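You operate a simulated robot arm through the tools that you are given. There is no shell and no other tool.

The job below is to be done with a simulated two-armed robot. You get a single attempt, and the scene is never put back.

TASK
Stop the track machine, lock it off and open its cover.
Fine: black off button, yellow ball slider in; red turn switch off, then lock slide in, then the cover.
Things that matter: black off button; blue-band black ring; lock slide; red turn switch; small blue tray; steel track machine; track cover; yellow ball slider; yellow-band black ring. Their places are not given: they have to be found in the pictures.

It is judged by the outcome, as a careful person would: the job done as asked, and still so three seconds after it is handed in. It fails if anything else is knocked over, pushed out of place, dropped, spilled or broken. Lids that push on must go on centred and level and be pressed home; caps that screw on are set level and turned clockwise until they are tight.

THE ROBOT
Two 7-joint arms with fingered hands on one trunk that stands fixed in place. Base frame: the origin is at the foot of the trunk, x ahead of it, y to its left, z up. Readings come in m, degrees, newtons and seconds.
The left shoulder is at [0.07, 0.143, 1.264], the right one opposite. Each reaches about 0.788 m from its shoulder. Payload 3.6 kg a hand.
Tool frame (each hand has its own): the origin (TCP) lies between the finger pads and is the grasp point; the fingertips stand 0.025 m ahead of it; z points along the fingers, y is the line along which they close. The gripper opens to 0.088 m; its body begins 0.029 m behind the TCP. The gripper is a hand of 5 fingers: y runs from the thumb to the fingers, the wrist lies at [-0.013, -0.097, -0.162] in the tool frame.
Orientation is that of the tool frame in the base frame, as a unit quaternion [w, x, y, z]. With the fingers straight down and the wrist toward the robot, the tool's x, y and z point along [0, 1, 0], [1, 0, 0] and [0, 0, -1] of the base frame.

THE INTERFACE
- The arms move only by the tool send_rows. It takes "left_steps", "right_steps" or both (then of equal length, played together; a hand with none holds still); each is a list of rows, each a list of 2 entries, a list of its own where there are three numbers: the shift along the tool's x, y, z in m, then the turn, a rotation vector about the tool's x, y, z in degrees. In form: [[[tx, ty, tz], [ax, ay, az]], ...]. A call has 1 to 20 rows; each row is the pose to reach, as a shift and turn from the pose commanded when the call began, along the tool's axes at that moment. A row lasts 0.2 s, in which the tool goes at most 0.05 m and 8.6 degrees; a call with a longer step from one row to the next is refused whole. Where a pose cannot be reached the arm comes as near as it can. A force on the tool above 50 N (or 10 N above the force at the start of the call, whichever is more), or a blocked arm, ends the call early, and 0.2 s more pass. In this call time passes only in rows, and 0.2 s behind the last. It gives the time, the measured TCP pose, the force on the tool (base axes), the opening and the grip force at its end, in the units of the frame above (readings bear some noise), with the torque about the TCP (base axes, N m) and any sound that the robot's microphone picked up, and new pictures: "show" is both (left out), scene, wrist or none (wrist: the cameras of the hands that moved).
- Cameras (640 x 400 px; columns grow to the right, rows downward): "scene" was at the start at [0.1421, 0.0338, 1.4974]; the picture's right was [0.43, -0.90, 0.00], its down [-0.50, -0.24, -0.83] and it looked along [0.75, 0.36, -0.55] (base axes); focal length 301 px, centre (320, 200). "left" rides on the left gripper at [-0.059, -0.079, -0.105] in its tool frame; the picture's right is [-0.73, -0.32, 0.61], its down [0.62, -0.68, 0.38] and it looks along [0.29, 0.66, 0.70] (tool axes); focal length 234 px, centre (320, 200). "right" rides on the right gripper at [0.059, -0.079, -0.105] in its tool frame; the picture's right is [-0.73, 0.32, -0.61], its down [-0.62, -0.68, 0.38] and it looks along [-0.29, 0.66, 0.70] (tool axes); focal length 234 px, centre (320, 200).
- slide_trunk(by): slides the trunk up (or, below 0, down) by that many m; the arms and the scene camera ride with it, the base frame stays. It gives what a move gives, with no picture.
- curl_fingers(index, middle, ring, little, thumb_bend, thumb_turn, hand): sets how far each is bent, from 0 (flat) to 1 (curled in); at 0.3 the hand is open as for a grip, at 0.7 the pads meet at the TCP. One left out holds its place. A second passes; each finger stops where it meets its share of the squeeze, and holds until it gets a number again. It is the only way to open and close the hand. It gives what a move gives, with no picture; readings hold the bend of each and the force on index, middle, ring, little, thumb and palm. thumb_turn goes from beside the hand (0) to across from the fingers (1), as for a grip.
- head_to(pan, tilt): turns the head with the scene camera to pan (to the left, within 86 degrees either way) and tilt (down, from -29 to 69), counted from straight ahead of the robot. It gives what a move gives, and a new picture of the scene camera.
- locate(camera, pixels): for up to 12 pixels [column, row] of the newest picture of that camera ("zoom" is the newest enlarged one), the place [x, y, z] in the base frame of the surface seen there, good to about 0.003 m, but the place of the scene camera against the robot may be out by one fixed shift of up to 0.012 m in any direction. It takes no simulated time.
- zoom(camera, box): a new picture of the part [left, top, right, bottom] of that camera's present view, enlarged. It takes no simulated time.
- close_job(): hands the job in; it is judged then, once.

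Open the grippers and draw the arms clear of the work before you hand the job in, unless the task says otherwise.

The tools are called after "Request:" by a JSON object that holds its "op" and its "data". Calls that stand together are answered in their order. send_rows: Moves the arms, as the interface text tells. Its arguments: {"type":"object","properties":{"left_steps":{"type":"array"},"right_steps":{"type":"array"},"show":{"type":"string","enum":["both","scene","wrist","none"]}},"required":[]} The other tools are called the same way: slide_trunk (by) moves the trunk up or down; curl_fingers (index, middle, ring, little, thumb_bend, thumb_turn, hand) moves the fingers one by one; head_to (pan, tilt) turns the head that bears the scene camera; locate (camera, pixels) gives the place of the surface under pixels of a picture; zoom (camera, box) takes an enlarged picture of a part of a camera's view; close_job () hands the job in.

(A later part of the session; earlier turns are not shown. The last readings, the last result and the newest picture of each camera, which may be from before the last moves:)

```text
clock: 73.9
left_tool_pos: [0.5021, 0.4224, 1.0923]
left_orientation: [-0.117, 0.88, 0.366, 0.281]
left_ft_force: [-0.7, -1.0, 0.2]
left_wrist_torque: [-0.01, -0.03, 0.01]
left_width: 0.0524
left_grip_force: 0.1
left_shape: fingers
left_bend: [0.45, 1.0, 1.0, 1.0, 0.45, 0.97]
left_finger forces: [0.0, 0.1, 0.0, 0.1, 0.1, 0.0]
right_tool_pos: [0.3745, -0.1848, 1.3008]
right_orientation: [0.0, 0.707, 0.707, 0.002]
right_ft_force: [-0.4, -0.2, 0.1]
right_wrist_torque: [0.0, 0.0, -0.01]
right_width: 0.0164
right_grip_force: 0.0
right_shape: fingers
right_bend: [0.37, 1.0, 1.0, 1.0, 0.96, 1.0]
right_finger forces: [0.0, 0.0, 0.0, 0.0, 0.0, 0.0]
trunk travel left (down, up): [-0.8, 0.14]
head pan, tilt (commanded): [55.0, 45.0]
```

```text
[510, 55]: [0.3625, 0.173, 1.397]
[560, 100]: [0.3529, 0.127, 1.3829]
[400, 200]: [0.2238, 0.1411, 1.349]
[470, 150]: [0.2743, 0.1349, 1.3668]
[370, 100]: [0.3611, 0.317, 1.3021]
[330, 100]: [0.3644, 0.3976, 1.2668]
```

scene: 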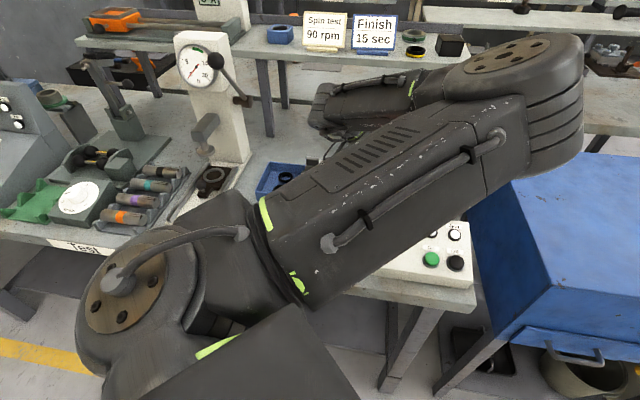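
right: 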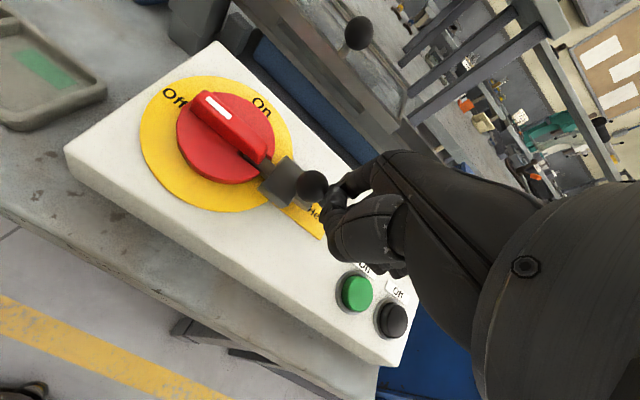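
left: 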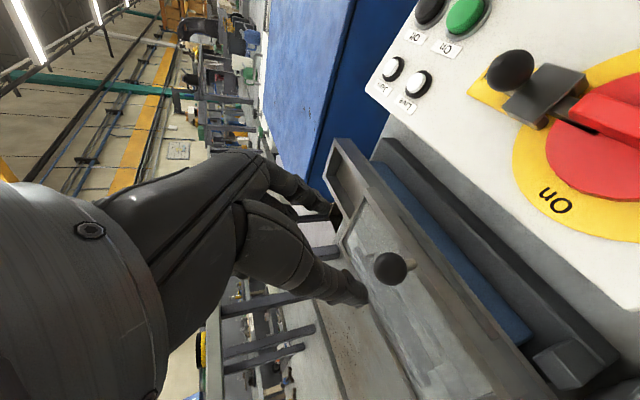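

Ball centre sits at tool (−0.007, −0.008, +0.092). I shift 5.6 mm along −y and advance 0.084 m along the fingers so thumb and index straddle the ball.

Request:
{"op": "send_rows", "data": {"left_steps": [[[0, -0.0056, 0.01], [0, 0, 0]], [[0, -0.0056, 0.035], [0, 0, 0]], [[0, -0.0056, 0.06], [0, 0, 0]], [[0, -0.0056, 0.075], [0, 0, 0]], [[0, -0.0056, 0.0835], [0, 0, 0]]], "show": "wrist"}}

Request:
{"op": "zoom", "data": {"camera": "left", "box": [240, 130, 460, 310]}}

```text
clock: 75.1
left_tool_pos: [0.5316, 0.4635, 1.0223]
left_orientation: [-0.116, 0.88, 0.366, 0.28]
left_ft_force: [-0.3, 0.7, 0.1]
left_wrist_torque: [0.03, 0.01, -0.01]
left_width: 0.0529
left_grip_force: 0.2
left_shape: fingers
left_bend: [0.45, 1.0, 1.0, 1.0, 0.45, 0.97]
left_finger forces: [0.0, 0.0, 0.0, 0.0, 0.0, 0.0]
right_tool_pos: [0.3782, -0.1852, 1.2997]
right_orientation: [0.001, 0.707, 0.708, 0.0]
right_ft_force: [0.5, -0.4, -0.4]
right_wrist_torque: [-0.02, 0.0, -0.02]
right_width: 0.0163
right_grip_force: 0.0
right_shape: fingers
right_bend: [0.37, 1.0, 1.0, 1.0, 0.96, 1.0]
right_finger forces: [0.0, 0.0, 0.0, 0.0, 0.1, 0.0]
trunk travel left (down, up): [-0.8, 0.14]
head pan, tilt (commanded): [55.0, 45.0]
```

left: 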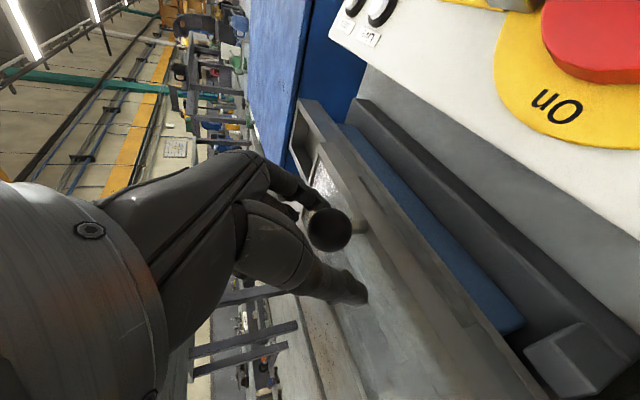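

```text
2.22 times, centred on (350, 220) of left
```

zoom: 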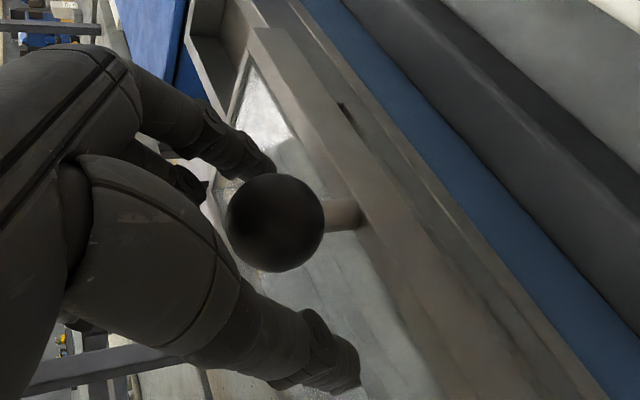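

Request:
{"op": "locate", "data": {"camera": "zoom", "pixels": [[275, 222], [262, 165], [240, 150], [345, 370], [330, 340], [345, 215], [400, 280], [300, 300]]}}

```text
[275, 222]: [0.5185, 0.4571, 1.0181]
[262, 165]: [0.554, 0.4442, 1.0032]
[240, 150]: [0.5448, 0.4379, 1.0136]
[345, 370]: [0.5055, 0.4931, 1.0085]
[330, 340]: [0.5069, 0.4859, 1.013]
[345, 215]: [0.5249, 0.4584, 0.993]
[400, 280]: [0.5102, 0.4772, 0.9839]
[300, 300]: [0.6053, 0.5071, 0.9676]
```

Ball is at tool x −0.009, slightly off the pads' centre. I shift −7 mm in x and +4 mm in y to centre the ball between thumb and index, then close.

Request:
{"op": "send_rows", "data": {"left_steps": [[[-0.0035, 0.002, 0], [0, 0, 0]], [[-0.007, 0.004, 0.001], [0, 0, 0]]], "show": "none"}}

Request:
{"op": "curl_fingers", "data": {"hand": "left", "index": 0.75, "thumb_bend": 0.75}}

Request:
{"op": "send_rows", "data": {"left_steps": [[[0, 0, 0], [0, 0, 0]]], "show": "wrist"}}

Request:
{"op": "zoom", "data": {"camera": "left", "box": [240, 130, 460, 310]}}

```text
clock: 75.7
left_tool_pos: [0.5293, 0.4568, 1.0167]
left_orientation: [-0.117, 0.88, 0.366, 0.28]
left_ft_force: [0.2, 0.3, 0.1]
left_wrist_torque: [0.01, 0.03, -0.01]
left_width: 0.0526
left_grip_force: 0.1
left_shape: fingers
left_bend: [0.45, 1.0, 1.0, 1.0, 0.45, 0.97]
left_finger forces: [0.0, 0.0, 0.0, 0.1, 0.1, 0.0]
right_tool_pos: [0.3779, -0.1849, 1.2994]
right_orientation: [0.0, 0.707, 0.707, 0.0]
right_ft_force: [0.2, 0.0, 0.0]
right_wrist_torque: [-0.03, 0.0, 0.03]
right_width: 0.0164
right_grip_force: 0.1
right_shape: fingers
right_bend: [0.37, 1.0, 1.0, 1.0, 0.96, 1.0]
right_finger forces: [0.1, 0.1, 0.0, 0.1, 0.0, 0.0]
trunk travel left (down, up): [-0.8, 0.14]
head pan, tilt (commanded): [55.0, 45.0]
```

```text
clock: 76.7
left_tool_pos: [0.5298, 0.4588, 1.0167]
left_orientation: [-0.117, 0.88, 0.366, 0.279]
left_ft_force: [-0.8, 5.1, -1.6]
left_wrist_torque: [0.08, 0.03, 0.03]
left_width: 0.008
left_grip_force: 9.8
left_shape: fingers
left_bend: [0.73, 1.0, 1.0, 1.0, 0.66, 1.0]
left_finger forces: [8.8, 0.0, 0.1, 0.1, 11.6, 0.1]
right_tool_pos: [0.3775, -0.1834, 1.2997]
right_orientation: [0.001, 0.707, 0.707, -0.001]
right_ft_force: [0.0, 1.1, -0.3]
right_wrist_torque: [-0.02, 0.0, 0.02]
right_width: 0.0163
right_grip_force: 0.2
right_shape: fingers
right_bend: [0.37, 1.0, 1.0, 1.0, 0.96, 1.0]
right_finger forces: [0.0, 0.1, 0.1, 0.0, 0.1, 0.0]
trunk travel left (down, up): [-0.8, 0.14]
head pan, tilt (commanded): [55.0, 45.0]
```

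```text
clock: 77.1
left_tool_pos: [0.5299, 0.4583, 1.0166]
left_orientation: [-0.116, 0.88, 0.366, 0.278]
left_ft_force: [-0.5, 4.6, -1.1]
left_wrist_torque: [0.06, 0.0, 0.02]
left_width: 0.0078
left_grip_force: 10.1
left_shape: fingers
left_bend: [0.73, 1.0, 1.0, 1.0, 0.66, 1.0]
left_finger forces: [8.7, 0.1, 0.0, 0.0, 11.8, 0.0]
right_tool_pos: [0.3777, -0.1822, 1.2994]
right_orientation: [0.001, 0.707, 0.708, -0.001]
right_ft_force: [0.2, -0.1, 0.1]
right_wrist_torque: [0.01, 0.03, 0.0]
right_width: 0.0164
right_grip_force: 0.1
right_shape: fingers
right_bend: [0.37, 1.0, 1.0, 1.0, 0.96, 1.0]
right_finger forces: [0.1, 0.1, 0.1, 0.1, 0.1, 0.0]
trunk travel left (down, up): [-0.8, 0.14]
head pan, tilt (commanded): [55.0, 45.0]
```

left: 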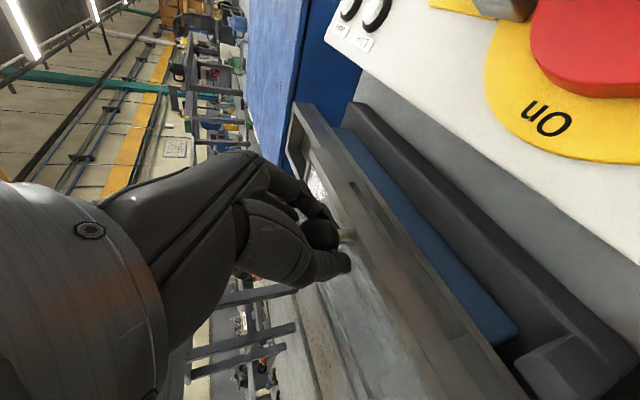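

```text
2.22 times, centred on (350, 220) of left
```

zoom: 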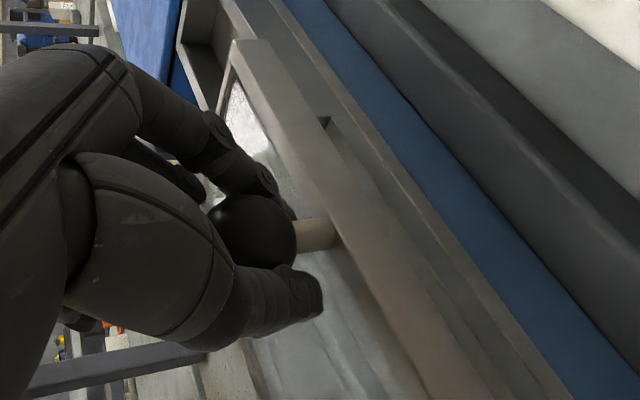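

The ball is pinched (index 8.7 N, thumb 11.8 N). I start lifting along a small arc about a hinge at the back edge: first about 10°, watching forces.

Request:
{"op": "send_rows", "data": {"left_steps": [[[0.0033, 0, -0.0024], [0, 0, 0]], [[0.0066, 0, -0.0048], [0, 0, 0]], [[0.0102, 0, -0.0069], [0, 0, 0]], [[0.0138, 0, -0.0089], [0, 0, 0]]], "show": "both"}}

Request:
{"op": "zoom", "data": {"camera": "left", "box": [240, 110, 500, 310]}}

```text
clock: 78.1
left_tool_pos: [0.534, 0.4644, 1.0316]
left_orientation: [-0.116, 0.88, 0.366, 0.279]
left_ft_force: [-3.5, 3.8, -1.1]
left_wrist_torque: [0.03, 0.05, 0.02]
left_width: 0.0077
left_grip_force: 9.8
left_shape: fingers
left_bend: [0.73, 1.0, 1.0, 1.0, 0.66, 1.0]
left_finger forces: [8.2, 0.4, 0.0, 0.0, 11.5, 0.1]
right_tool_pos: [0.3769, -0.1838, 1.2995]
right_orientation: [0.0, 0.707, 0.707, -0.001]
right_ft_force: [0.1, -0.2, 0.0]
right_wrist_torque: [0.04, 0.02, -0.01]
right_width: 0.0167
right_grip_force: 0.1
right_shape: fingers
right_bend: [0.37, 1.0, 1.0, 1.0, 0.96, 1.0]
right_finger forces: [0.0, 0.0, 0.0, 0.0, 0.0, 0.0]
trunk travel left (down, up): [-0.8, 0.14]
head pan, tilt (commanded): [55.0, 45.0]
```

scene: 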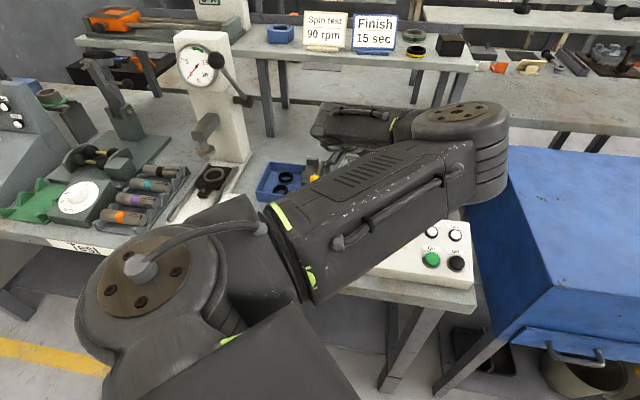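
left: 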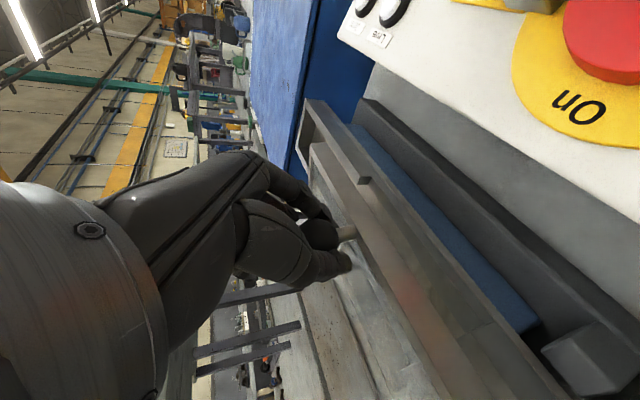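

```text
2.00 times, centred on (370, 210) of left
```

zoom: 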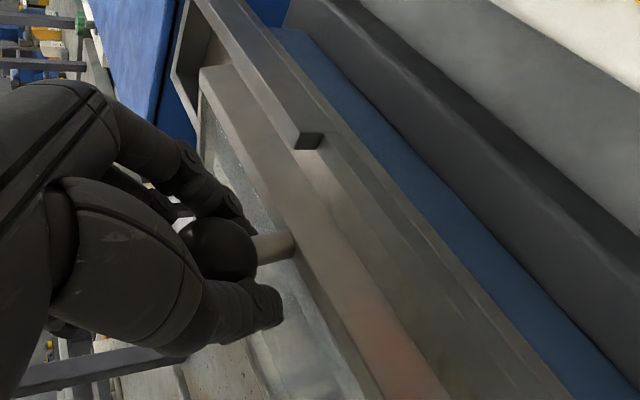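

The cover's front rail has lifted off the track with only ~5 N: it hinges at the back as expected. I continue along the arc to about 40°.

Request:
{"op": "send_rows", "data": {"left_steps": [[[0.0073, 0, -0.0035], [0, 0, 0]], [[0.015, 0, -0.0065], [0, 0, 0]], [[0.023, 0, -0.0085], [0, 0, 0]], [[0.031, 0, -0.0101], [0, 0, 0]], [[0.0392, 0, -0.0107], [0, 0, 0]], [[0.0474, 0, -0.011], [0, 0, 0]]], "show": "both"}}

Request:
{"op": "zoom", "data": {"camera": "left", "box": [240, 110, 500, 310]}}

```text
clock: 79.5
left_tool_pos: [0.5561, 0.4846, 1.0683]
left_orientation: [-0.116, 0.88, 0.367, 0.28]
left_ft_force: [-1.2, 1.8, -1.7]
left_wrist_torque: [-0.01, 0.02, 0.0]
left_width: 0.0043
left_grip_force: 8.1
left_shape: fingers
left_bend: [0.74, 1.0, 1.0, 1.0, 0.67, 1.0]
left_finger forces: [5.8, 1.7, 0.1, 0.0, 7.9, 0.0]
right_tool_pos: [0.3772, -0.1842, 1.3004]
right_orientation: [0.0, 0.707, 0.707, 0.0]
right_ft_force: [0.1, 0.5, -0.2]
right_wrist_torque: [0.0, 0.02, 0.0]
right_width: 0.0165
right_grip_force: 0.1
right_shape: fingers
right_bend: [0.37, 1.0, 1.0, 1.0, 0.96, 1.0]
right_finger forces: [0.0, 0.0, 0.0, 0.1, 0.0, 0.1]
trunk travel left (down, up): [-0.8, 0.14]
head pan, tilt (commanded): [55.0, 45.0]
```

scene: 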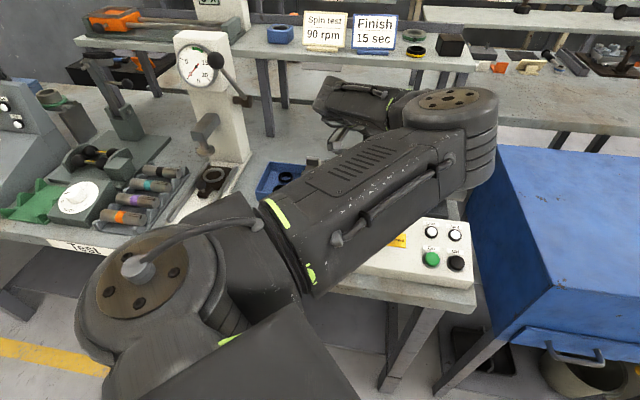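
left: 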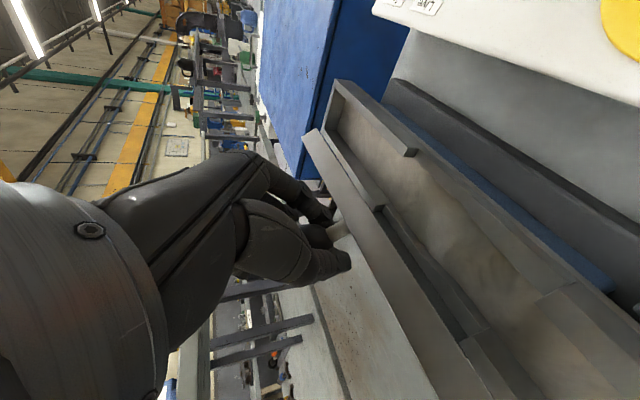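

```text
2.00 times, centred on (370, 210) of left
```

zoom: 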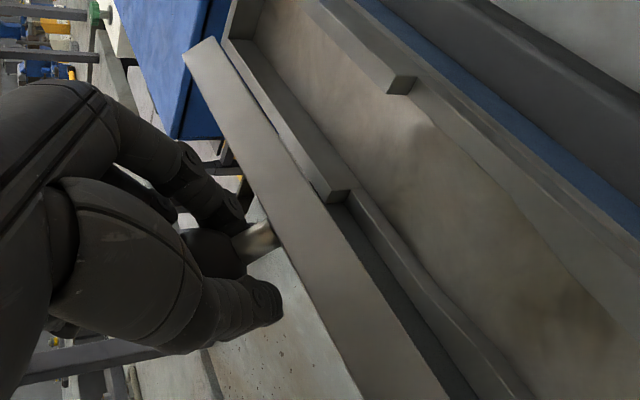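

The cover is rising well (~40°); the pinch force fell slightly (5.8/7.9 N). I locate the ball and rail to check the arc before going on.

Request:
{"op": "locate", "data": {"camera": "zoom", "pixels": [[210, 250], [255, 240], [200, 60], [300, 220], [380, 350], [240, 215], [265, 300], [190, 50]]}}

Request:
{"op": "curl_fingers", "data": {"hand": "left", "index": 0.85, "thumb_bend": 0.85}}

```text
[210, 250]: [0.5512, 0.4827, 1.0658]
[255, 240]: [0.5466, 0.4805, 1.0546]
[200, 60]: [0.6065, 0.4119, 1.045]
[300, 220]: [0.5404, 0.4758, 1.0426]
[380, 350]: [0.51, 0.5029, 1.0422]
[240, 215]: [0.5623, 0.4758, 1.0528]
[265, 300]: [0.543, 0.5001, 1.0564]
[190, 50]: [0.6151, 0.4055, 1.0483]
```

```text
clock: 80.5
left_tool_pos: [0.5578, 0.4852, 1.0667]
left_orientation: [-0.116, 0.88, 0.366, 0.278]
left_ft_force: [1.5, 1.3, -2.7]
left_wrist_torque: [0.09, -0.09, 0.03]
left_width: 0.0
left_grip_force: 17.5
left_shape: fingers
left_bend: [0.76, 1.0, 1.0, 1.0, 0.73, 0.98]
left_finger forces: [12.2, 9.0, 0.0, 0.0, 14.0, 0.0]
right_tool_pos: [0.3789, -0.1832, 1.3002]
right_orientation: [-0.001, 0.708, 0.706, 0.0]
right_ft_force: [0.1, -0.4, 0.4]
right_wrist_torque: [-0.02, -0.02, 0.01]
right_width: 0.0165
right_grip_force: 0.1
right_shape: fingers
right_bend: [0.37, 1.0, 1.0, 1.0, 0.96, 1.0]
right_finger forces: [0.0, 0.0, 0.1, 0.1, 0.1, 0.0]
trunk travel left (down, up): [-0.8, 0.14]
head pan, tilt (commanded): [55.0, 45.0]
```

Ball still sits well in the grip and the arc fits a hinge at s ≈ 0.787, z ≈ 0.981. I continue along the arc to about 80°.

Request:
{"op": "send_rows", "data": {"left_steps": [[[0.0082, 0, 0.0008], [0, 0, 0]], [[0.0163, 0, 0.002], [0, 0, 0]], [[0.0243, 0, 0.0043], [0, 0, 0]], [[0.032, 0, 0.0068], [0, 0, 0]], [[0.0394, 0, 0.0103], [0, 0, 0]], [[0.0466, 0, 0.0142], [0, 0, 0]], [[0.0533, 0, 0.019], [0, 0, 0]], [[0.0597, 0, 0.0241], [0, 0, 0]]], "show": "both"}}

Request:
{"op": "zoom", "data": {"camera": "left", "box": [220, 110, 480, 310]}}

```text
clock: 82.3
left_tool_pos: [0.6006, 0.53, 1.0835]
left_orientation: [-0.118, 0.88, 0.366, 0.28]
left_ft_force: [-5.8, -4.1, 0.6]
left_wrist_torque: [-0.62, 0.31, 0.12]
left_width: 0.0001
left_grip_force: 39.7
left_shape: fingers
left_bend: [0.77, 1.0, 1.0, 1.0, 0.74, 0.98]
left_finger forces: [52.7, 0.0, 0.1, 0.0, 26.7, 0.0]
right_tool_pos: [0.3757, -0.1856, 1.3002]
right_orientation: [0.0, 0.707, 0.707, 0.001]
right_ft_force: [-0.2, 0.5, 0.0]
right_wrist_torque: [-0.02, -0.03, 0.01]
right_width: 0.0163
right_grip_force: 0.0
right_shape: fingers
right_bend: [0.37, 1.0, 1.0, 1.0, 0.96, 1.0]
right_finger forces: [0.0, 0.1, 0.0, 0.0, 0.0, 0.1]
trunk travel left (down, up): [-0.8, 0.14]
head pan, tilt (commanded): [55.0, 45.0]
```

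scene: 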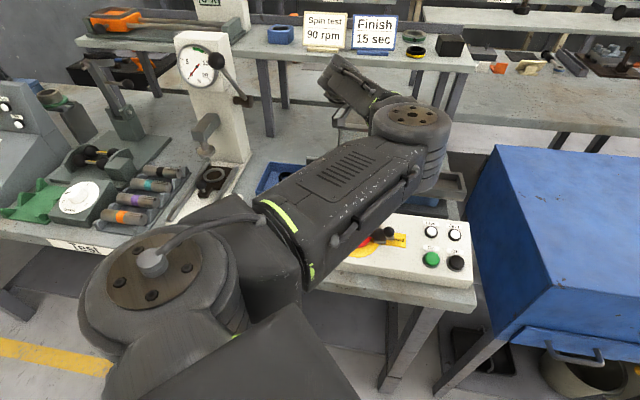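
left: 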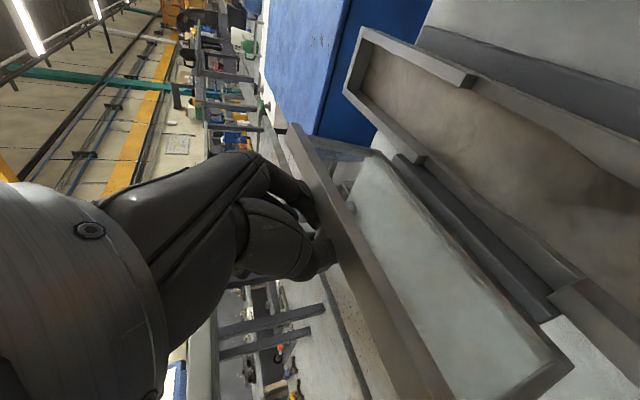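

```text
2.00 times, centred on (350, 210) of left
```

zoom: 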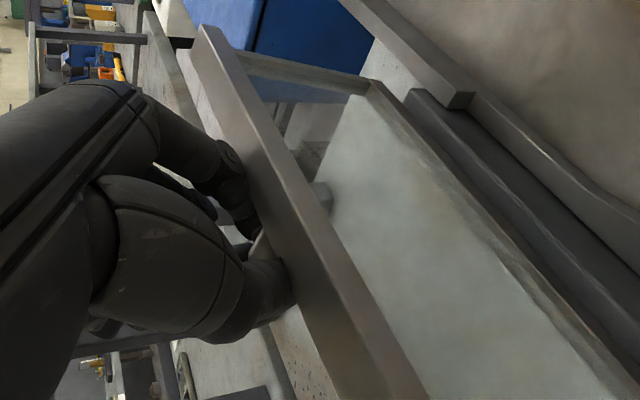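

The cover is near 75–80° and the fingers are squeezing hard (53 N on index). I measure the cover's angle from the picture before relaxing the grip.

Request:
{"op": "locate", "data": {"camera": "zoom", "pixels": [[205, 50], [260, 160], [330, 290], [225, 50], [280, 160], [350, 290], [375, 90], [450, 170], [560, 330], [245, 245], [290, 110]]}}

```text
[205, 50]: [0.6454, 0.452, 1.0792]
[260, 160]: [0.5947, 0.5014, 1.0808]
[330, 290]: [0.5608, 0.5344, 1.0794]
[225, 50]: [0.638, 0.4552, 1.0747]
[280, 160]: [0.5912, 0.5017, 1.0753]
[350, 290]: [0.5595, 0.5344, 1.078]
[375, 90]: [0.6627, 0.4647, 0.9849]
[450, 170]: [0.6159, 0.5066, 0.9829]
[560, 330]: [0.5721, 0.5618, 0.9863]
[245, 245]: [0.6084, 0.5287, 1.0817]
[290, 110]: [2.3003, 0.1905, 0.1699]
```

The cover stands at about 77° and the true hinge (s ≈ 0.797) is a little further back than I assumed, so the hand is a few mm low. I raise by 4 mm first and then continue the corrected arc to 90°.

Request:
{"op": "send_rows", "data": {"left_steps": [[[0.0023, 0, -0.0033], [0, 0, 0]], [[0.0085, 0, -0.0005], [0, 0, 0]], [[0.0154, 0, 0.0036], [0, 0, 0]], [[0.0212, 0, 0.0103], [0, 0, 0]]], "show": "both"}}

Request:
{"op": "zoom", "data": {"camera": "left", "box": [220, 110, 480, 310]}}

```text
clock: 83.3
left_tool_pos: [0.6142, 0.5461, 1.0863]
left_orientation: [-0.117, 0.88, 0.366, 0.278]
left_ft_force: [-25.3, -16.7, -27.3]
left_wrist_torque: [-2.01, 1.5, -0.13]
left_width: 0.0001
left_grip_force: 108.4
left_shape: fingers
left_bend: [0.75, 1.0, 1.0, 1.0, 0.74, 0.96]
left_finger forces: [149.3, 0.1, 0.1, 0.0, 67.2, 0.1]
right_tool_pos: [0.3751, -0.1861, 1.3005]
right_orientation: [0.001, 0.707, 0.707, 0.0]
right_ft_force: [0.2, -0.2, -0.7]
right_wrist_torque: [0.01, 0.01, -0.02]
right_width: 0.0163
right_grip_force: 0.1
right_shape: fingers
right_bend: [0.37, 1.0, 1.0, 1.0, 0.96, 1.0]
right_finger forces: [0.0, 0.0, 0.1, 0.0, 0.0, 0.1]
trunk travel left (down, up): [-0.8, 0.14]
head pan, tilt (commanded): [55.0, 45.0]
```

scene: 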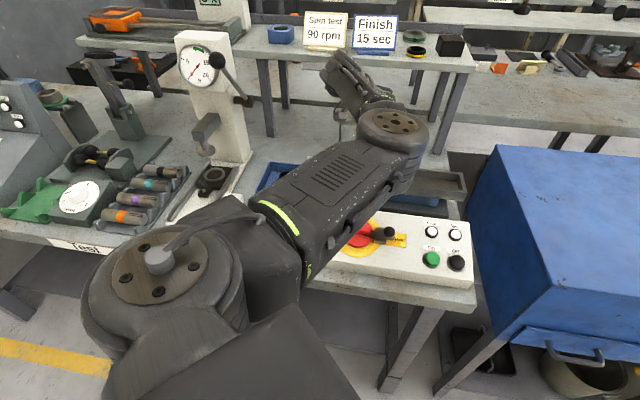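
left: 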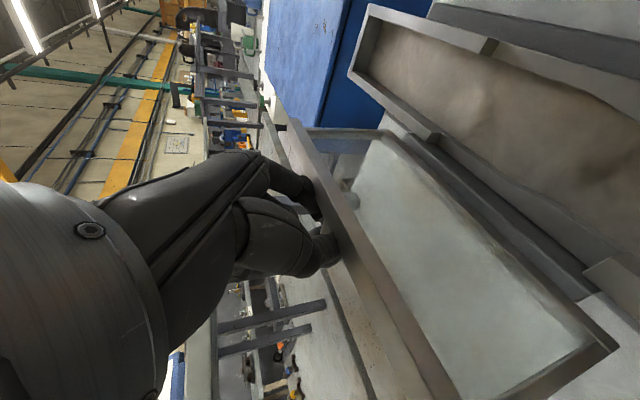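

```text
2.00 times, centred on (350, 210) of left
```

zoom: 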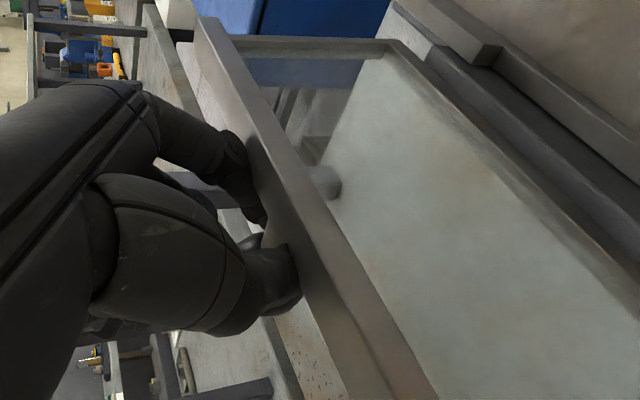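

Forces jumped (about 40 N on the tool, index 149 N): either the cover meets its stop or the fingers are jammed. I back off slightly at once along the last step and measure the cover angle.

Request:
{"op": "locate", "data": {"camera": "zoom", "pixels": [[210, 40], [265, 150], [340, 290], [230, 40], [290, 150], [365, 290], [400, 55], [480, 170], [600, 300]]}}

Request:
{"op": "send_rows", "data": {"left_steps": [[[-0.006, 0, -0.007], [0, 0, 0]]], "show": "wrist"}}

```text
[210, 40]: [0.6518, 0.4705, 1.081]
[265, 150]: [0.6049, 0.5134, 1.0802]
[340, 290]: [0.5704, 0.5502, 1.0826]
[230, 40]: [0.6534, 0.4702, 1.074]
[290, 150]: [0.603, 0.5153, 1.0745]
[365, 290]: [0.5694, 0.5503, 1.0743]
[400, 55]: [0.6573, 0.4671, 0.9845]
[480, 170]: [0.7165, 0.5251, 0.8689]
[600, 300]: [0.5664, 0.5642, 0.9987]
```

```text
clock: 83.7
left_tool_pos: [0.6099, 0.5427, 1.0866]
left_orientation: [-0.116, 0.881, 0.366, 0.278]
left_ft_force: [-19.4, -11.3, -31.4]
left_wrist_torque: [-1.35, 1.1, 0.02]
left_width: 0.0001
left_grip_force: 86.1
left_shape: fingers
left_bend: [0.75, 1.0, 1.0, 1.0, 0.74, 0.96]
left_finger forces: [121.6, 0.0, 0.1, 0.1, 50.5, 0.1]
right_tool_pos: [0.3781, -0.183, 1.3002]
right_orientation: [0.001, 0.707, 0.707, -0.001]
right_ft_force: [0.1, 0.0, 0.8]
right_wrist_torque: [-0.01, -0.02, -0.04]
right_width: 0.0166
right_grip_force: 0.0
right_shape: fingers
right_bend: [0.37, 1.0, 1.0, 1.0, 0.96, 1.0]
right_finger forces: [0.0, 0.0, 0.0, 0.0, 0.0, 0.1]
trunk travel left (down, up): [-0.8, 0.14]
head pan, tilt (commanded): [55.0, 45.0]
```

left: 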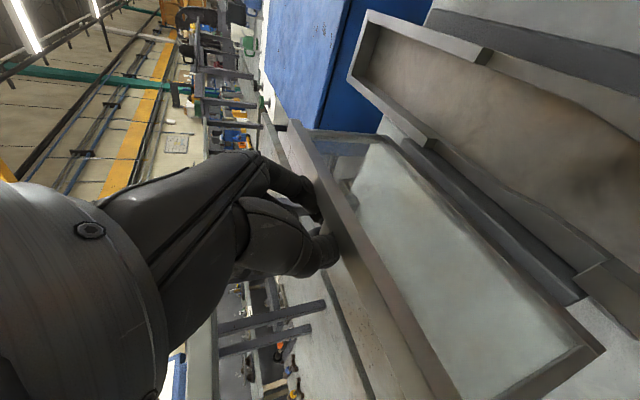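

The cover does keep moving (now ≈ 85°), but the hand was ~5 mm too high (31 N downward pull). I lower it 5 mm to relieve the load.

Request:
{"op": "send_rows", "data": {"left_steps": [[[-0.0015, 0, 0.002], [0, 0, 0]], [[-0.0029, 0, 0.0041], [0, 0, 0]]], "show": "none"}}

```text
clock: 84.3
left_tool_pos: [0.6092, 0.5414, 1.0856]
left_orientation: [-0.117, 0.879, 0.366, 0.281]
left_ft_force: [-18.4, -8.4, -15.7]
left_wrist_torque: [-1.49, 1.13, 0.03]
left_width: 0.0
left_grip_force: 86.8
left_shape: fingers
left_bend: [0.75, 1.0, 1.0, 1.0, 0.74, 0.97]
left_finger forces: [122.5, 0.0, 0.1, 0.0, 51.2, 0.0]
right_tool_pos: [0.3754, -0.1848, 1.301]
right_orientation: [0.001, 0.707, 0.707, 0.0]
right_ft_force: [0.5, -0.1, 0.8]
right_wrist_torque: [0.0, -0.02, 0.0]
right_width: 0.0164
right_grip_force: 0.0
right_shape: fingers
right_bend: [0.37, 1.0, 1.0, 1.0, 0.96, 1.0]
right_finger forces: [0.1, 0.0, 0.1, 0.0, 0.0, 0.0]
trunk travel left (down, up): [-0.8, 0.14]
head pan, tilt (commanded): [55.0, 45.0]
```

The fingers are wedged between ball and rail as the cover turns relative to the hand. I ease the squeeze a little (0.71 each) while still caging the knob's stem.

Request:
{"op": "curl_fingers", "data": {"hand": "left", "index": 0.71, "thumb_bend": 0.71}}

Request:
{"op": "send_rows", "data": {"left_steps": [[[0, 0, 0], [0, 0, 0]]], "show": "wrist"}}

Request:
{"op": "zoom", "data": {"camera": "left", "box": [220, 110, 480, 310]}}

```text
clock: 85.3
left_tool_pos: [0.6105, 0.5396, 1.0863]
left_orientation: [-0.117, 0.88, 0.365, 0.281]
left_ft_force: [-3.6, -4.7, 3.7]
left_wrist_torque: [-0.52, 0.46, -0.23]
left_width: 0.0012
left_grip_force: 29.7
left_shape: fingers
left_bend: [0.65, 1.0, 1.0, 1.0, 0.72, 0.97]
left_finger forces: [17.0, 0.0, 0.0, 0.1, 42.3, 0.0]
right_tool_pos: [0.3755, -0.1875, 1.3005]
right_orientation: [0.0, 0.707, 0.707, 0.001]
right_ft_force: [-0.3, 0.0, 0.7]
right_wrist_torque: [0.0, 0.02, -0.03]
right_width: 0.0161
right_grip_force: 0.0
right_shape: fingers
right_bend: [0.37, 1.0, 1.0, 1.0, 0.96, 1.0]
right_finger forces: [0.0, 0.1, 0.0, 0.0, 0.0, 0.1]
trunk travel left (down, up): [-0.8, 0.14]
head pan, tilt (commanded): [55.0, 45.0]
```

```text
clock: 85.7
left_tool_pos: [0.61, 0.5384, 1.0852]
left_orientation: [-0.117, 0.88, 0.366, 0.28]
left_ft_force: [-3.0, -4.1, 5.7]
left_wrist_torque: [-0.5, 0.45, -0.21]
left_width: 0.0008
left_grip_force: 29.2
left_shape: fingers
left_bend: [0.65, 1.0, 1.0, 1.0, 0.72, 0.98]
left_finger forces: [16.8, 0.0, 0.0, 0.1, 41.9, 0.1]
right_tool_pos: [0.3765, -0.187, 1.3004]
right_orientation: [0.0, 0.707, 0.707, 0.002]
right_ft_force: [0.4, -0.5, -0.3]
right_wrist_torque: [-0.03, 0.02, -0.02]
right_width: 0.0165
right_grip_force: 0.0
right_shape: fingers
right_bend: [0.37, 1.0, 1.0, 1.0, 0.96, 1.0]
right_finger forces: [0.1, 0.0, 0.0, 0.0, 0.0, 0.1]
trunk travel left (down, up): [-0.8, 0.14]
head pan, tilt (commanded): [55.0, 45.0]
```

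left: 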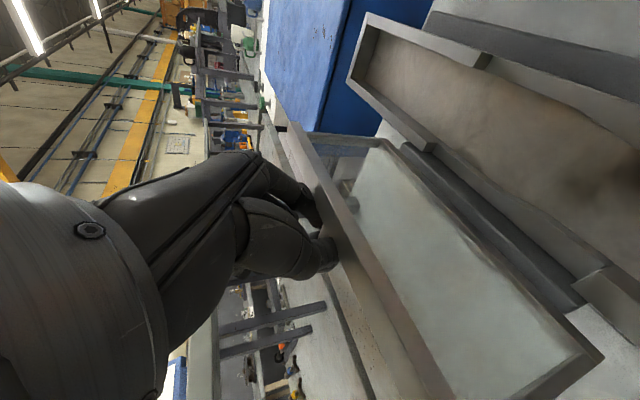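

```text
2.00 times, centred on (350, 210) of left
```

zoom: 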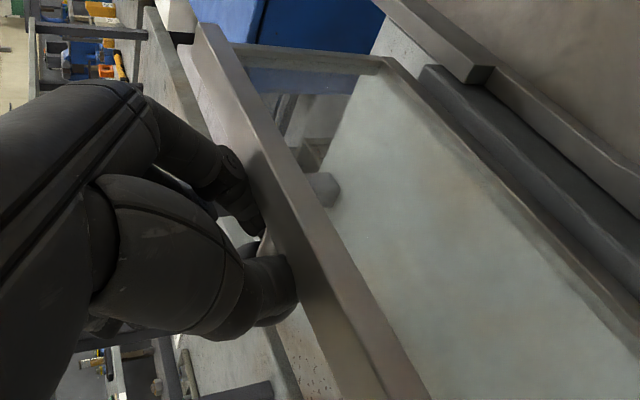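

Forces eased to a few newtons. I continue over the top in small steps while tilting the hand back 15° (about tool y) so it follows the cover's rotation.

Request:
{"op": "send_rows", "data": {"left_steps": [[[0.0042, 0, 0.0038], [0, -4, 0]], [[0.0082, 0, 0.008], [0, -8, 0]], [[0.012, 0, 0.0125], [0, -12, 0]], [[0.0154, 0, 0.0172], [0, -15, 0]]], "show": "both"}}

Request:
{"op": "zoom", "data": {"camera": "left", "box": [220, 110, 480, 310]}}

```text
clock: 86.7
left_tool_pos: [0.6269, 0.5549, 1.0786]
left_orientation: [-0.068, 0.909, 0.379, 0.163]
left_ft_force: [-1.6, -2.9, 0.4]
left_wrist_torque: [-0.36, 0.23, -0.15]
left_width: 0.0012
left_grip_force: 19.7
left_shape: fingers
left_bend: [0.65, 1.0, 1.0, 1.0, 0.72, 0.97]
left_finger forces: [10.3, 0.1, 0.0, 0.0, 29.6, 0.0]
right_tool_pos: [0.377, -0.1848, 1.3008]
right_orientation: [0.001, 0.707, 0.708, 0.001]
right_ft_force: [-0.2, -1.0, -0.1]
right_wrist_torque: [-0.02, 0.02, -0.02]
right_width: 0.0166
right_grip_force: 0.0
right_shape: fingers
right_bend: [0.37, 1.0, 1.0, 1.0, 0.96, 1.0]
right_finger forces: [0.0, 0.0, 0.0, 0.1, 0.0, 0.1]
trunk travel left (down, up): [-0.8, 0.14]
head pan, tilt (commanded): [55.0, 45.0]
```

scene: 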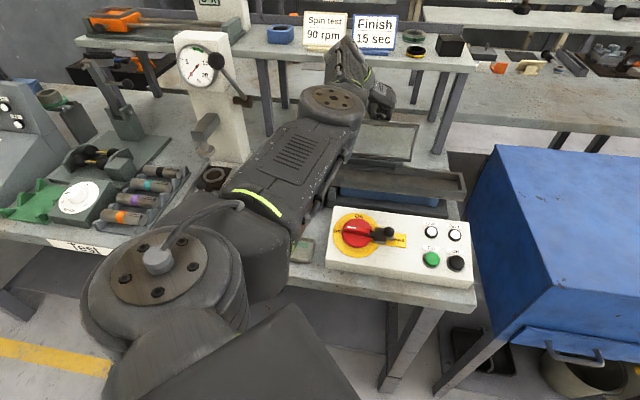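
left: 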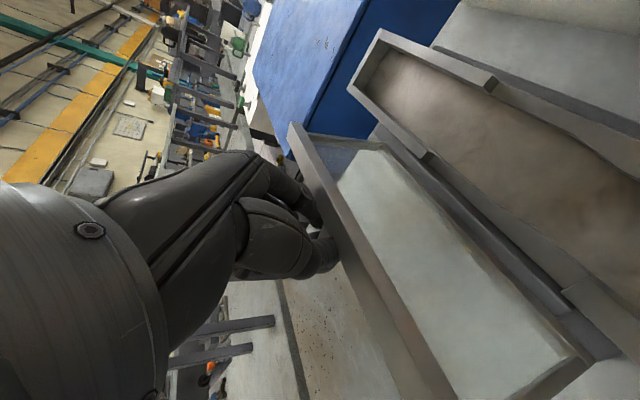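

```text
2.00 times, centred on (350, 210) of left
```

zoom: 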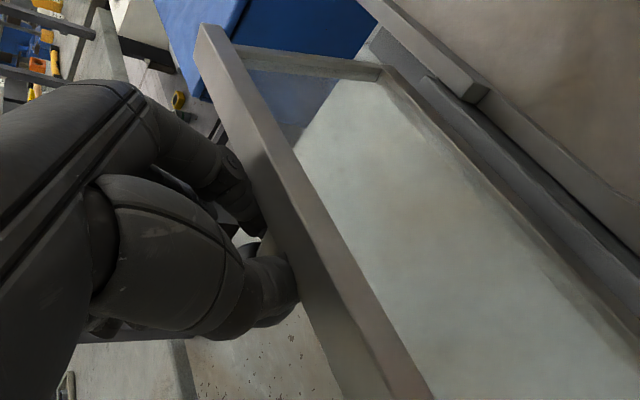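

Forces are low now. I check the cover's angle from both cameras.

Request:
{"op": "locate", "data": {"camera": "zoom", "pixels": [[210, 50], [265, 150], [340, 290], [385, 80], [470, 180], [590, 330], [240, 60], [345, 65]]}}

Request:
{"op": "zoom", "data": {"camera": "scene", "box": [320, 60, 480, 220]}}

```text
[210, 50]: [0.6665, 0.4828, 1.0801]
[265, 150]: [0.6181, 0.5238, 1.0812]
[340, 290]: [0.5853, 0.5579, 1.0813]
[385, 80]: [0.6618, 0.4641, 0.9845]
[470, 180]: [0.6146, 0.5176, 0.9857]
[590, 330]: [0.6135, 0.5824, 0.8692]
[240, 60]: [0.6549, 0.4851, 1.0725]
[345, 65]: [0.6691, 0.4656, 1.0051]
```

```text
2.50 times, centred on (400, 140) of scene
```

zoom: 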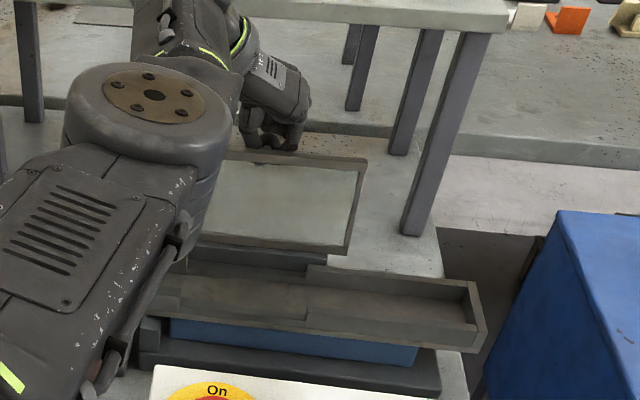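

The front rail has passed over the hinge line (s 0.8075 vs 0.80): cover ≈ 95°. I carry it on another 10° with the hand tilting along, watching for the stop.

Request:
{"op": "send_rows", "data": {"left_steps": [[[0.0045, 0, 0.004], [0, -3, 0]], [[0.009, 0, 0.0085], [0, -6, 0]], [[0.0135, 0, 0.0131], [0, -10, 0]]], "show": "both"}}

Request:
{"op": "zoom", "data": {"camera": "left", "box": [220, 110, 480, 310]}}

```text
clock: 87.5
left_tool_pos: [0.5957, 0.5592, 1.0934]
left_orientation: [-0.035, 0.921, 0.38, 0.08]
left_ft_force: [12.4, -15.9, -14.1]
left_wrist_torque: [0.08, 0.01, 0.07]
left_width: 0.0221
left_grip_force: 11.4
left_shape: fingers
left_bend: [0.45, 1.0, 1.0, 1.0, 0.71, 1.0]
left_finger forces: [22.3, 0.1, 0.1, 0.0, 0.0, 0.0]
left hand out of reach, approached as far as the arm can: row 1, 2, 3
right_tool_pos: [0.3835, -0.1869, 1.2981]
right_orientation: [-0.002, 0.707, 0.707, -0.002]
right_ft_force: [0.5, 0.3, 0.7]
right_wrist_torque: [-0.01, 0.02, -0.04]
right_width: 0.0163
right_grip_force: 0.1
right_shape: fingers
right_bend: [0.37, 1.0, 1.0, 1.0, 0.96, 1.0]
right_finger forces: [0.1, 0.0, 0.1, 0.1, 0.1, 0.1]
trunk travel left (down, up): [-0.8, 0.14]
head pan, tilt (commanded): [55.0, 45.0]
```

scene: 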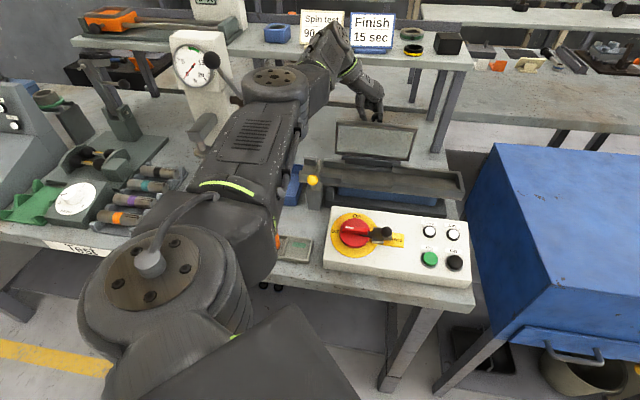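
left: 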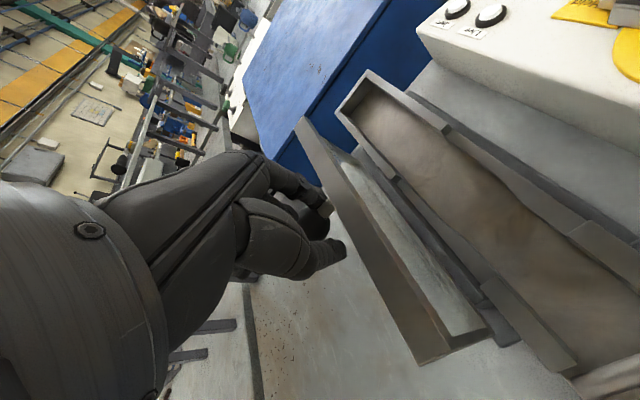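

```text
2.00 times, centred on (350, 210) of left
```

zoom: 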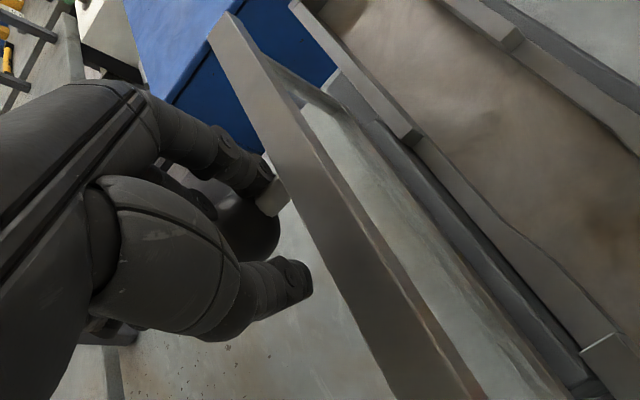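

The arm ran out of reach and the hand slipped sideways (−a by 25 mm), the index now pressing on the knob's stem with 22 N. I locate the cover's edge to see if it is past vertical before freeing the fingers.

Request:
{"op": "locate", "data": {"camera": "zoom", "pixels": [[230, 40], [290, 160], [380, 320], [250, 40], [330, 100], [400, 150], [250, 220], [290, 95], [575, 385], [480, 250], [300, 280], [275, 195]]}}

```text
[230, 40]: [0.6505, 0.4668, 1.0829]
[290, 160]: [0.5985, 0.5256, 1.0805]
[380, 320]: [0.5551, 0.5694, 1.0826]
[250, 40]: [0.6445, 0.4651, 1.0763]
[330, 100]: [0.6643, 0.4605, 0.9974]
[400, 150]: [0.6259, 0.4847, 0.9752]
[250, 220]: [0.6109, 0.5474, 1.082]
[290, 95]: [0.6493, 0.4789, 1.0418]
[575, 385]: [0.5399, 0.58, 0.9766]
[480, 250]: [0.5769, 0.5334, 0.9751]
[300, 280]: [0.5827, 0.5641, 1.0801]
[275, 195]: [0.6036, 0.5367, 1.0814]
```

The cover is at about 88°, held by the fingers. I'll ease the thumb, then bring the hand back sideways over the knob (+y 21 mm) while pitching forward 20°, which gives more reach.

Request:
{"op": "curl_fingers", "data": {"hand": "left", "thumb_bend": 0.6, "index": 0.68}}

Request:
{"op": "send_rows", "data": {"left_steps": [[[0.0008, 0.007, 0.0018], [0, 6.5, 0]], [[0.0016, 0.014, 0.0036], [0, 13, 0]], [[0.0023, 0.0209, 0.0054], [0, 20, 0]]], "show": "both"}}

Request:
{"op": "zoom", "data": {"camera": "left", "box": [220, 110, 480, 310]}}

```text
clock: 88.5
left_tool_pos: [0.5897, 0.562, 1.0968]
left_orientation: [-0.036, 0.919, 0.383, 0.082]
left_ft_force: [6.9, -6.1, -4.4]
left_wrist_torque: [-0.06, -0.05, 0.01]
left_width: 0.0408
left_grip_force: 5.1
left_shape: fingers
left_bend: [0.41, 1.0, 1.0, 1.0, 0.6, 0.99]
left_finger forces: [10.3, 0.0, 0.0, 0.0, 0.0, 0.0]
right_tool_pos: [0.3804, -0.1856, 1.299]
right_orientation: [-0.002, 0.707, 0.707, 0.0]
right_ft_force: [-0.5, 0.6, 0.9]
right_wrist_torque: [-0.02, -0.02, 0.03]
right_width: 0.0164
right_grip_force: 0.1
right_shape: fingers
right_bend: [0.37, 1.0, 1.0, 1.0, 0.96, 1.0]
right_finger forces: [0.0, 0.0, 0.1, 0.0, 0.0, 0.0]
trunk travel left (down, up): [-0.8, 0.14]
head pan, tilt (commanded): [55.0, 45.0]
```

```text
clock: 89.3
left_tool_pos: [0.6455, 0.585, 1.0901]
left_orientation: [-0.101, 0.891, 0.371, 0.24]
left_ft_force: [0.0, -0.4, -0.8]
left_wrist_torque: [0.01, 0.02, -0.01]
left_width: 0.0231
left_grip_force: 0.1
left_shape: fingers
left_bend: [0.57, 1.0, 1.0, 1.0, 0.6, 0.99]
left_finger forces: [0.0, 0.0, 0.0, 0.0, 0.1, 0.0]
left hand out of reach, approached as far as the arm can: row 1, 2, 3
right_tool_pos: [0.3805, -0.1816, 1.3]
right_orientation: [0.0, 0.706, 0.708, -0.002]
right_ft_force: [-0.7, 0.5, 0.4]
right_wrist_torque: [-0.02, 0.06, -0.03]
right_width: 0.0164
right_grip_force: 0.0
right_shape: fingers
right_bend: [0.37, 1.0, 1.0, 1.0, 0.96, 1.0]
right_finger forces: [0.1, 0.0, 0.0, 0.0, 0.0, 0.0]
trunk travel left (down, up): [-0.8, 0.14]
head pan, tilt (commanded): [55.0, 45.0]
```

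scene: 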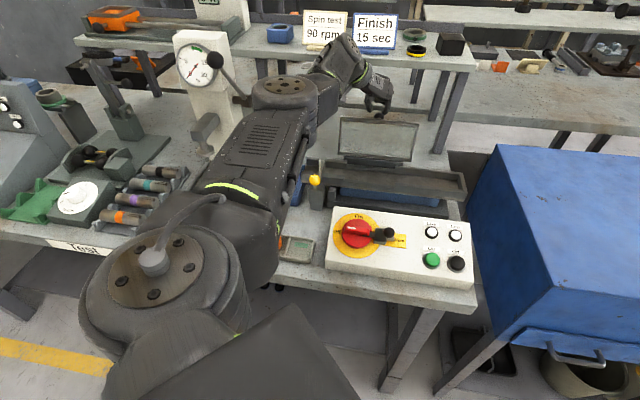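
left: 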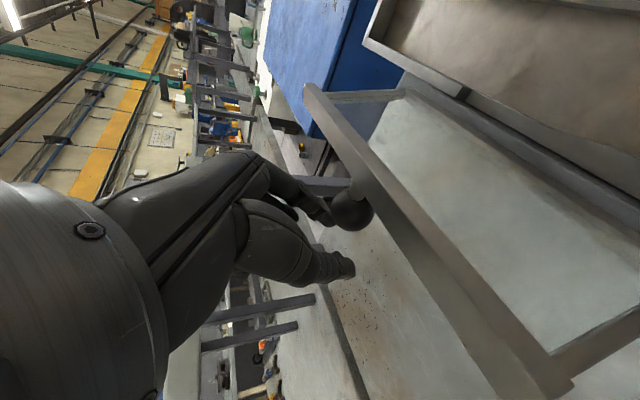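

```text
2.00 times, centred on (350, 210) of left
```

zoom: 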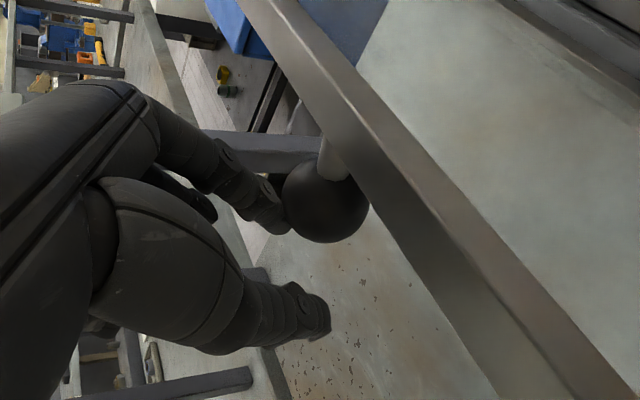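

The hand is now free of the knob (zero force) and the cover is standing on its own. I measure its angle.

Request:
{"op": "locate", "data": {"camera": "zoom", "pixels": [[290, 40], [400, 180], [500, 320], [320, 215], [330, 160], [275, 220], [310, 310], [560, 380]]}}

Request:
{"op": "locate", "data": {"camera": "left", "pixels": [[400, 95], [460, 95], [560, 350], [620, 320]]}}

Request:
{"op": "zoom", "data": {"camera": "scene", "box": [300, 60, 480, 220]}}

```text
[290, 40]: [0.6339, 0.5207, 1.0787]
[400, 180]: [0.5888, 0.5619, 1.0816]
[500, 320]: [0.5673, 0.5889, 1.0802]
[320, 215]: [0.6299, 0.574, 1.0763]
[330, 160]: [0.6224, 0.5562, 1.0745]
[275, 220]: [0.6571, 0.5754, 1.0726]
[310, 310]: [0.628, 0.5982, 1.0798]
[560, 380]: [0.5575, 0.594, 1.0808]
```

```text
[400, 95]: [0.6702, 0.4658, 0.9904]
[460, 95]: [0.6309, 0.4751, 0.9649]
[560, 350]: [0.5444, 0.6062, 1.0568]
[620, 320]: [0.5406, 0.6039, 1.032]
```

```text
2.50 times, centred on (390, 140) of scene
```

zoom: 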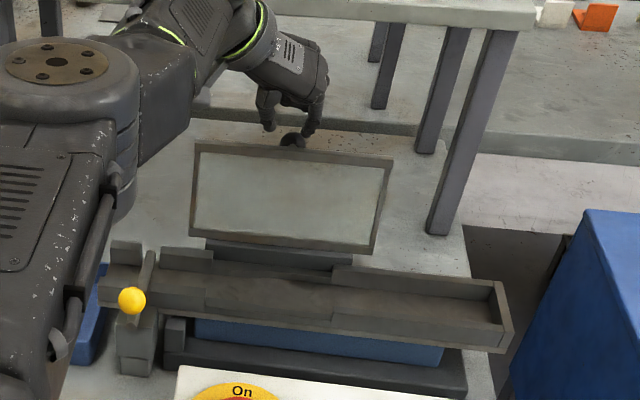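

The rail is now at s ≈ 0.814–0.816 against the hinge at ≈ 0.80: the cover leans past vertical (~98°) and stands freely. I open thumb and index to clear the knob without touching it.

Request:
{"op": "curl_fingers", "data": {"hand": "left", "index": 0.4, "thumb_bend": 0.4}}

Request:
{"op": "send_rows", "data": {"left_steps": [[[0.005, 0, -0.009], [0, 0, 0]], [[0.014, 0, -0.026], [0, 0, 0]]], "show": "both"}}

Request:
{"op": "zoom", "data": {"camera": "scene", "box": [300, 60, 480, 220]}}

```text
clock: 90.3
left_tool_pos: [0.6422, 0.5819, 1.0933]
left_orientation: [-0.101, 0.891, 0.37, 0.241]
left_ft_force: [0.2, -0.4, -0.1]
left_wrist_torque: [-0.03, -0.01, 0.01]
left_width: 0.0633
left_grip_force: 0.0
left_shape: fingers
left_bend: [0.4, 1.0, 1.0, 1.0, 0.4, 0.97]
left_finger forces: [0.0, 0.0, 0.1, 0.1, 0.0, 0.0]
right_tool_pos: [0.3779, -0.1854, 1.301]
right_orientation: [0.0, 0.707, 0.707, 0.0]
right_ft_force: [0.4, 0.9, 0.5]
right_wrist_torque: [-0.03, -0.01, 0.02]
right_width: 0.0163
right_grip_force: 0.1
right_shape: fingers
right_bend: [0.37, 1.0, 1.0, 1.0, 0.96, 1.0]
right_finger forces: [0.0, 0.1, 0.1, 0.1, 0.0, 0.0]
trunk travel left (down, up): [-0.8, 0.14]
head pan, tilt (commanded): [55.0, 45.0]
```

```text
clock: 90.9
left_tool_pos: [0.6424, 0.5819, 1.1206]
left_orientation: [-0.101, 0.891, 0.37, 0.241]
left_ft_force: [-0.2, 0.1, -0.2]
left_wrist_torque: [-0.02, -0.03, 0.01]
left_width: 0.0631
left_grip_force: 0.0
left_shape: fingers
left_bend: [0.4, 1.0, 1.0, 1.0, 0.4, 0.97]
left_finger forces: [0.0, 0.0, 0.0, 0.0, 0.1, 0.0]
left hand out of reach, approached as far as the arm can: row 2
right_tool_pos: [0.378, -0.1838, 1.3004]
right_orientation: [0.0, 0.707, 0.707, -0.001]
right_ft_force: [-0.3, 0.4, -0.5]
right_wrist_torque: [-0.01, 0.02, -0.03]
right_width: 0.0162
right_grip_force: 0.1
right_shape: fingers
right_bend: [0.37, 1.0, 1.0, 1.0, 0.96, 1.0]
right_finger forces: [0.0, 0.0, 0.0, 0.0, 0.0, 0.1]
trunk travel left (down, up): [-0.8, 0.14]
head pan, tilt (commanded): [55.0, 45.0]
```

scene: 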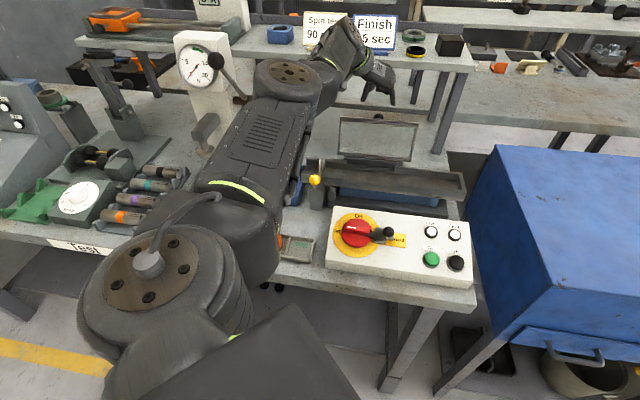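
left: 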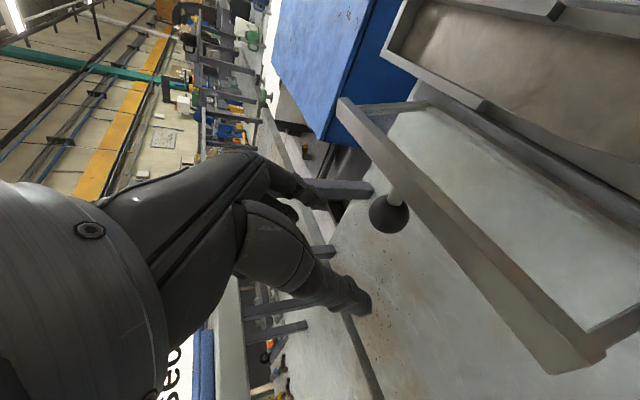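

```text
2.50 times, centred on (390, 140) of scene
```

zoom: 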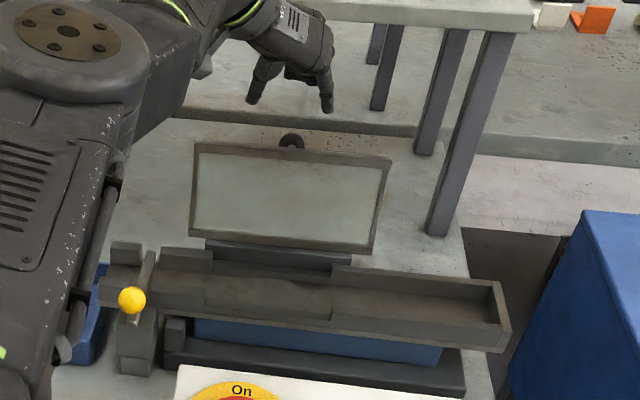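

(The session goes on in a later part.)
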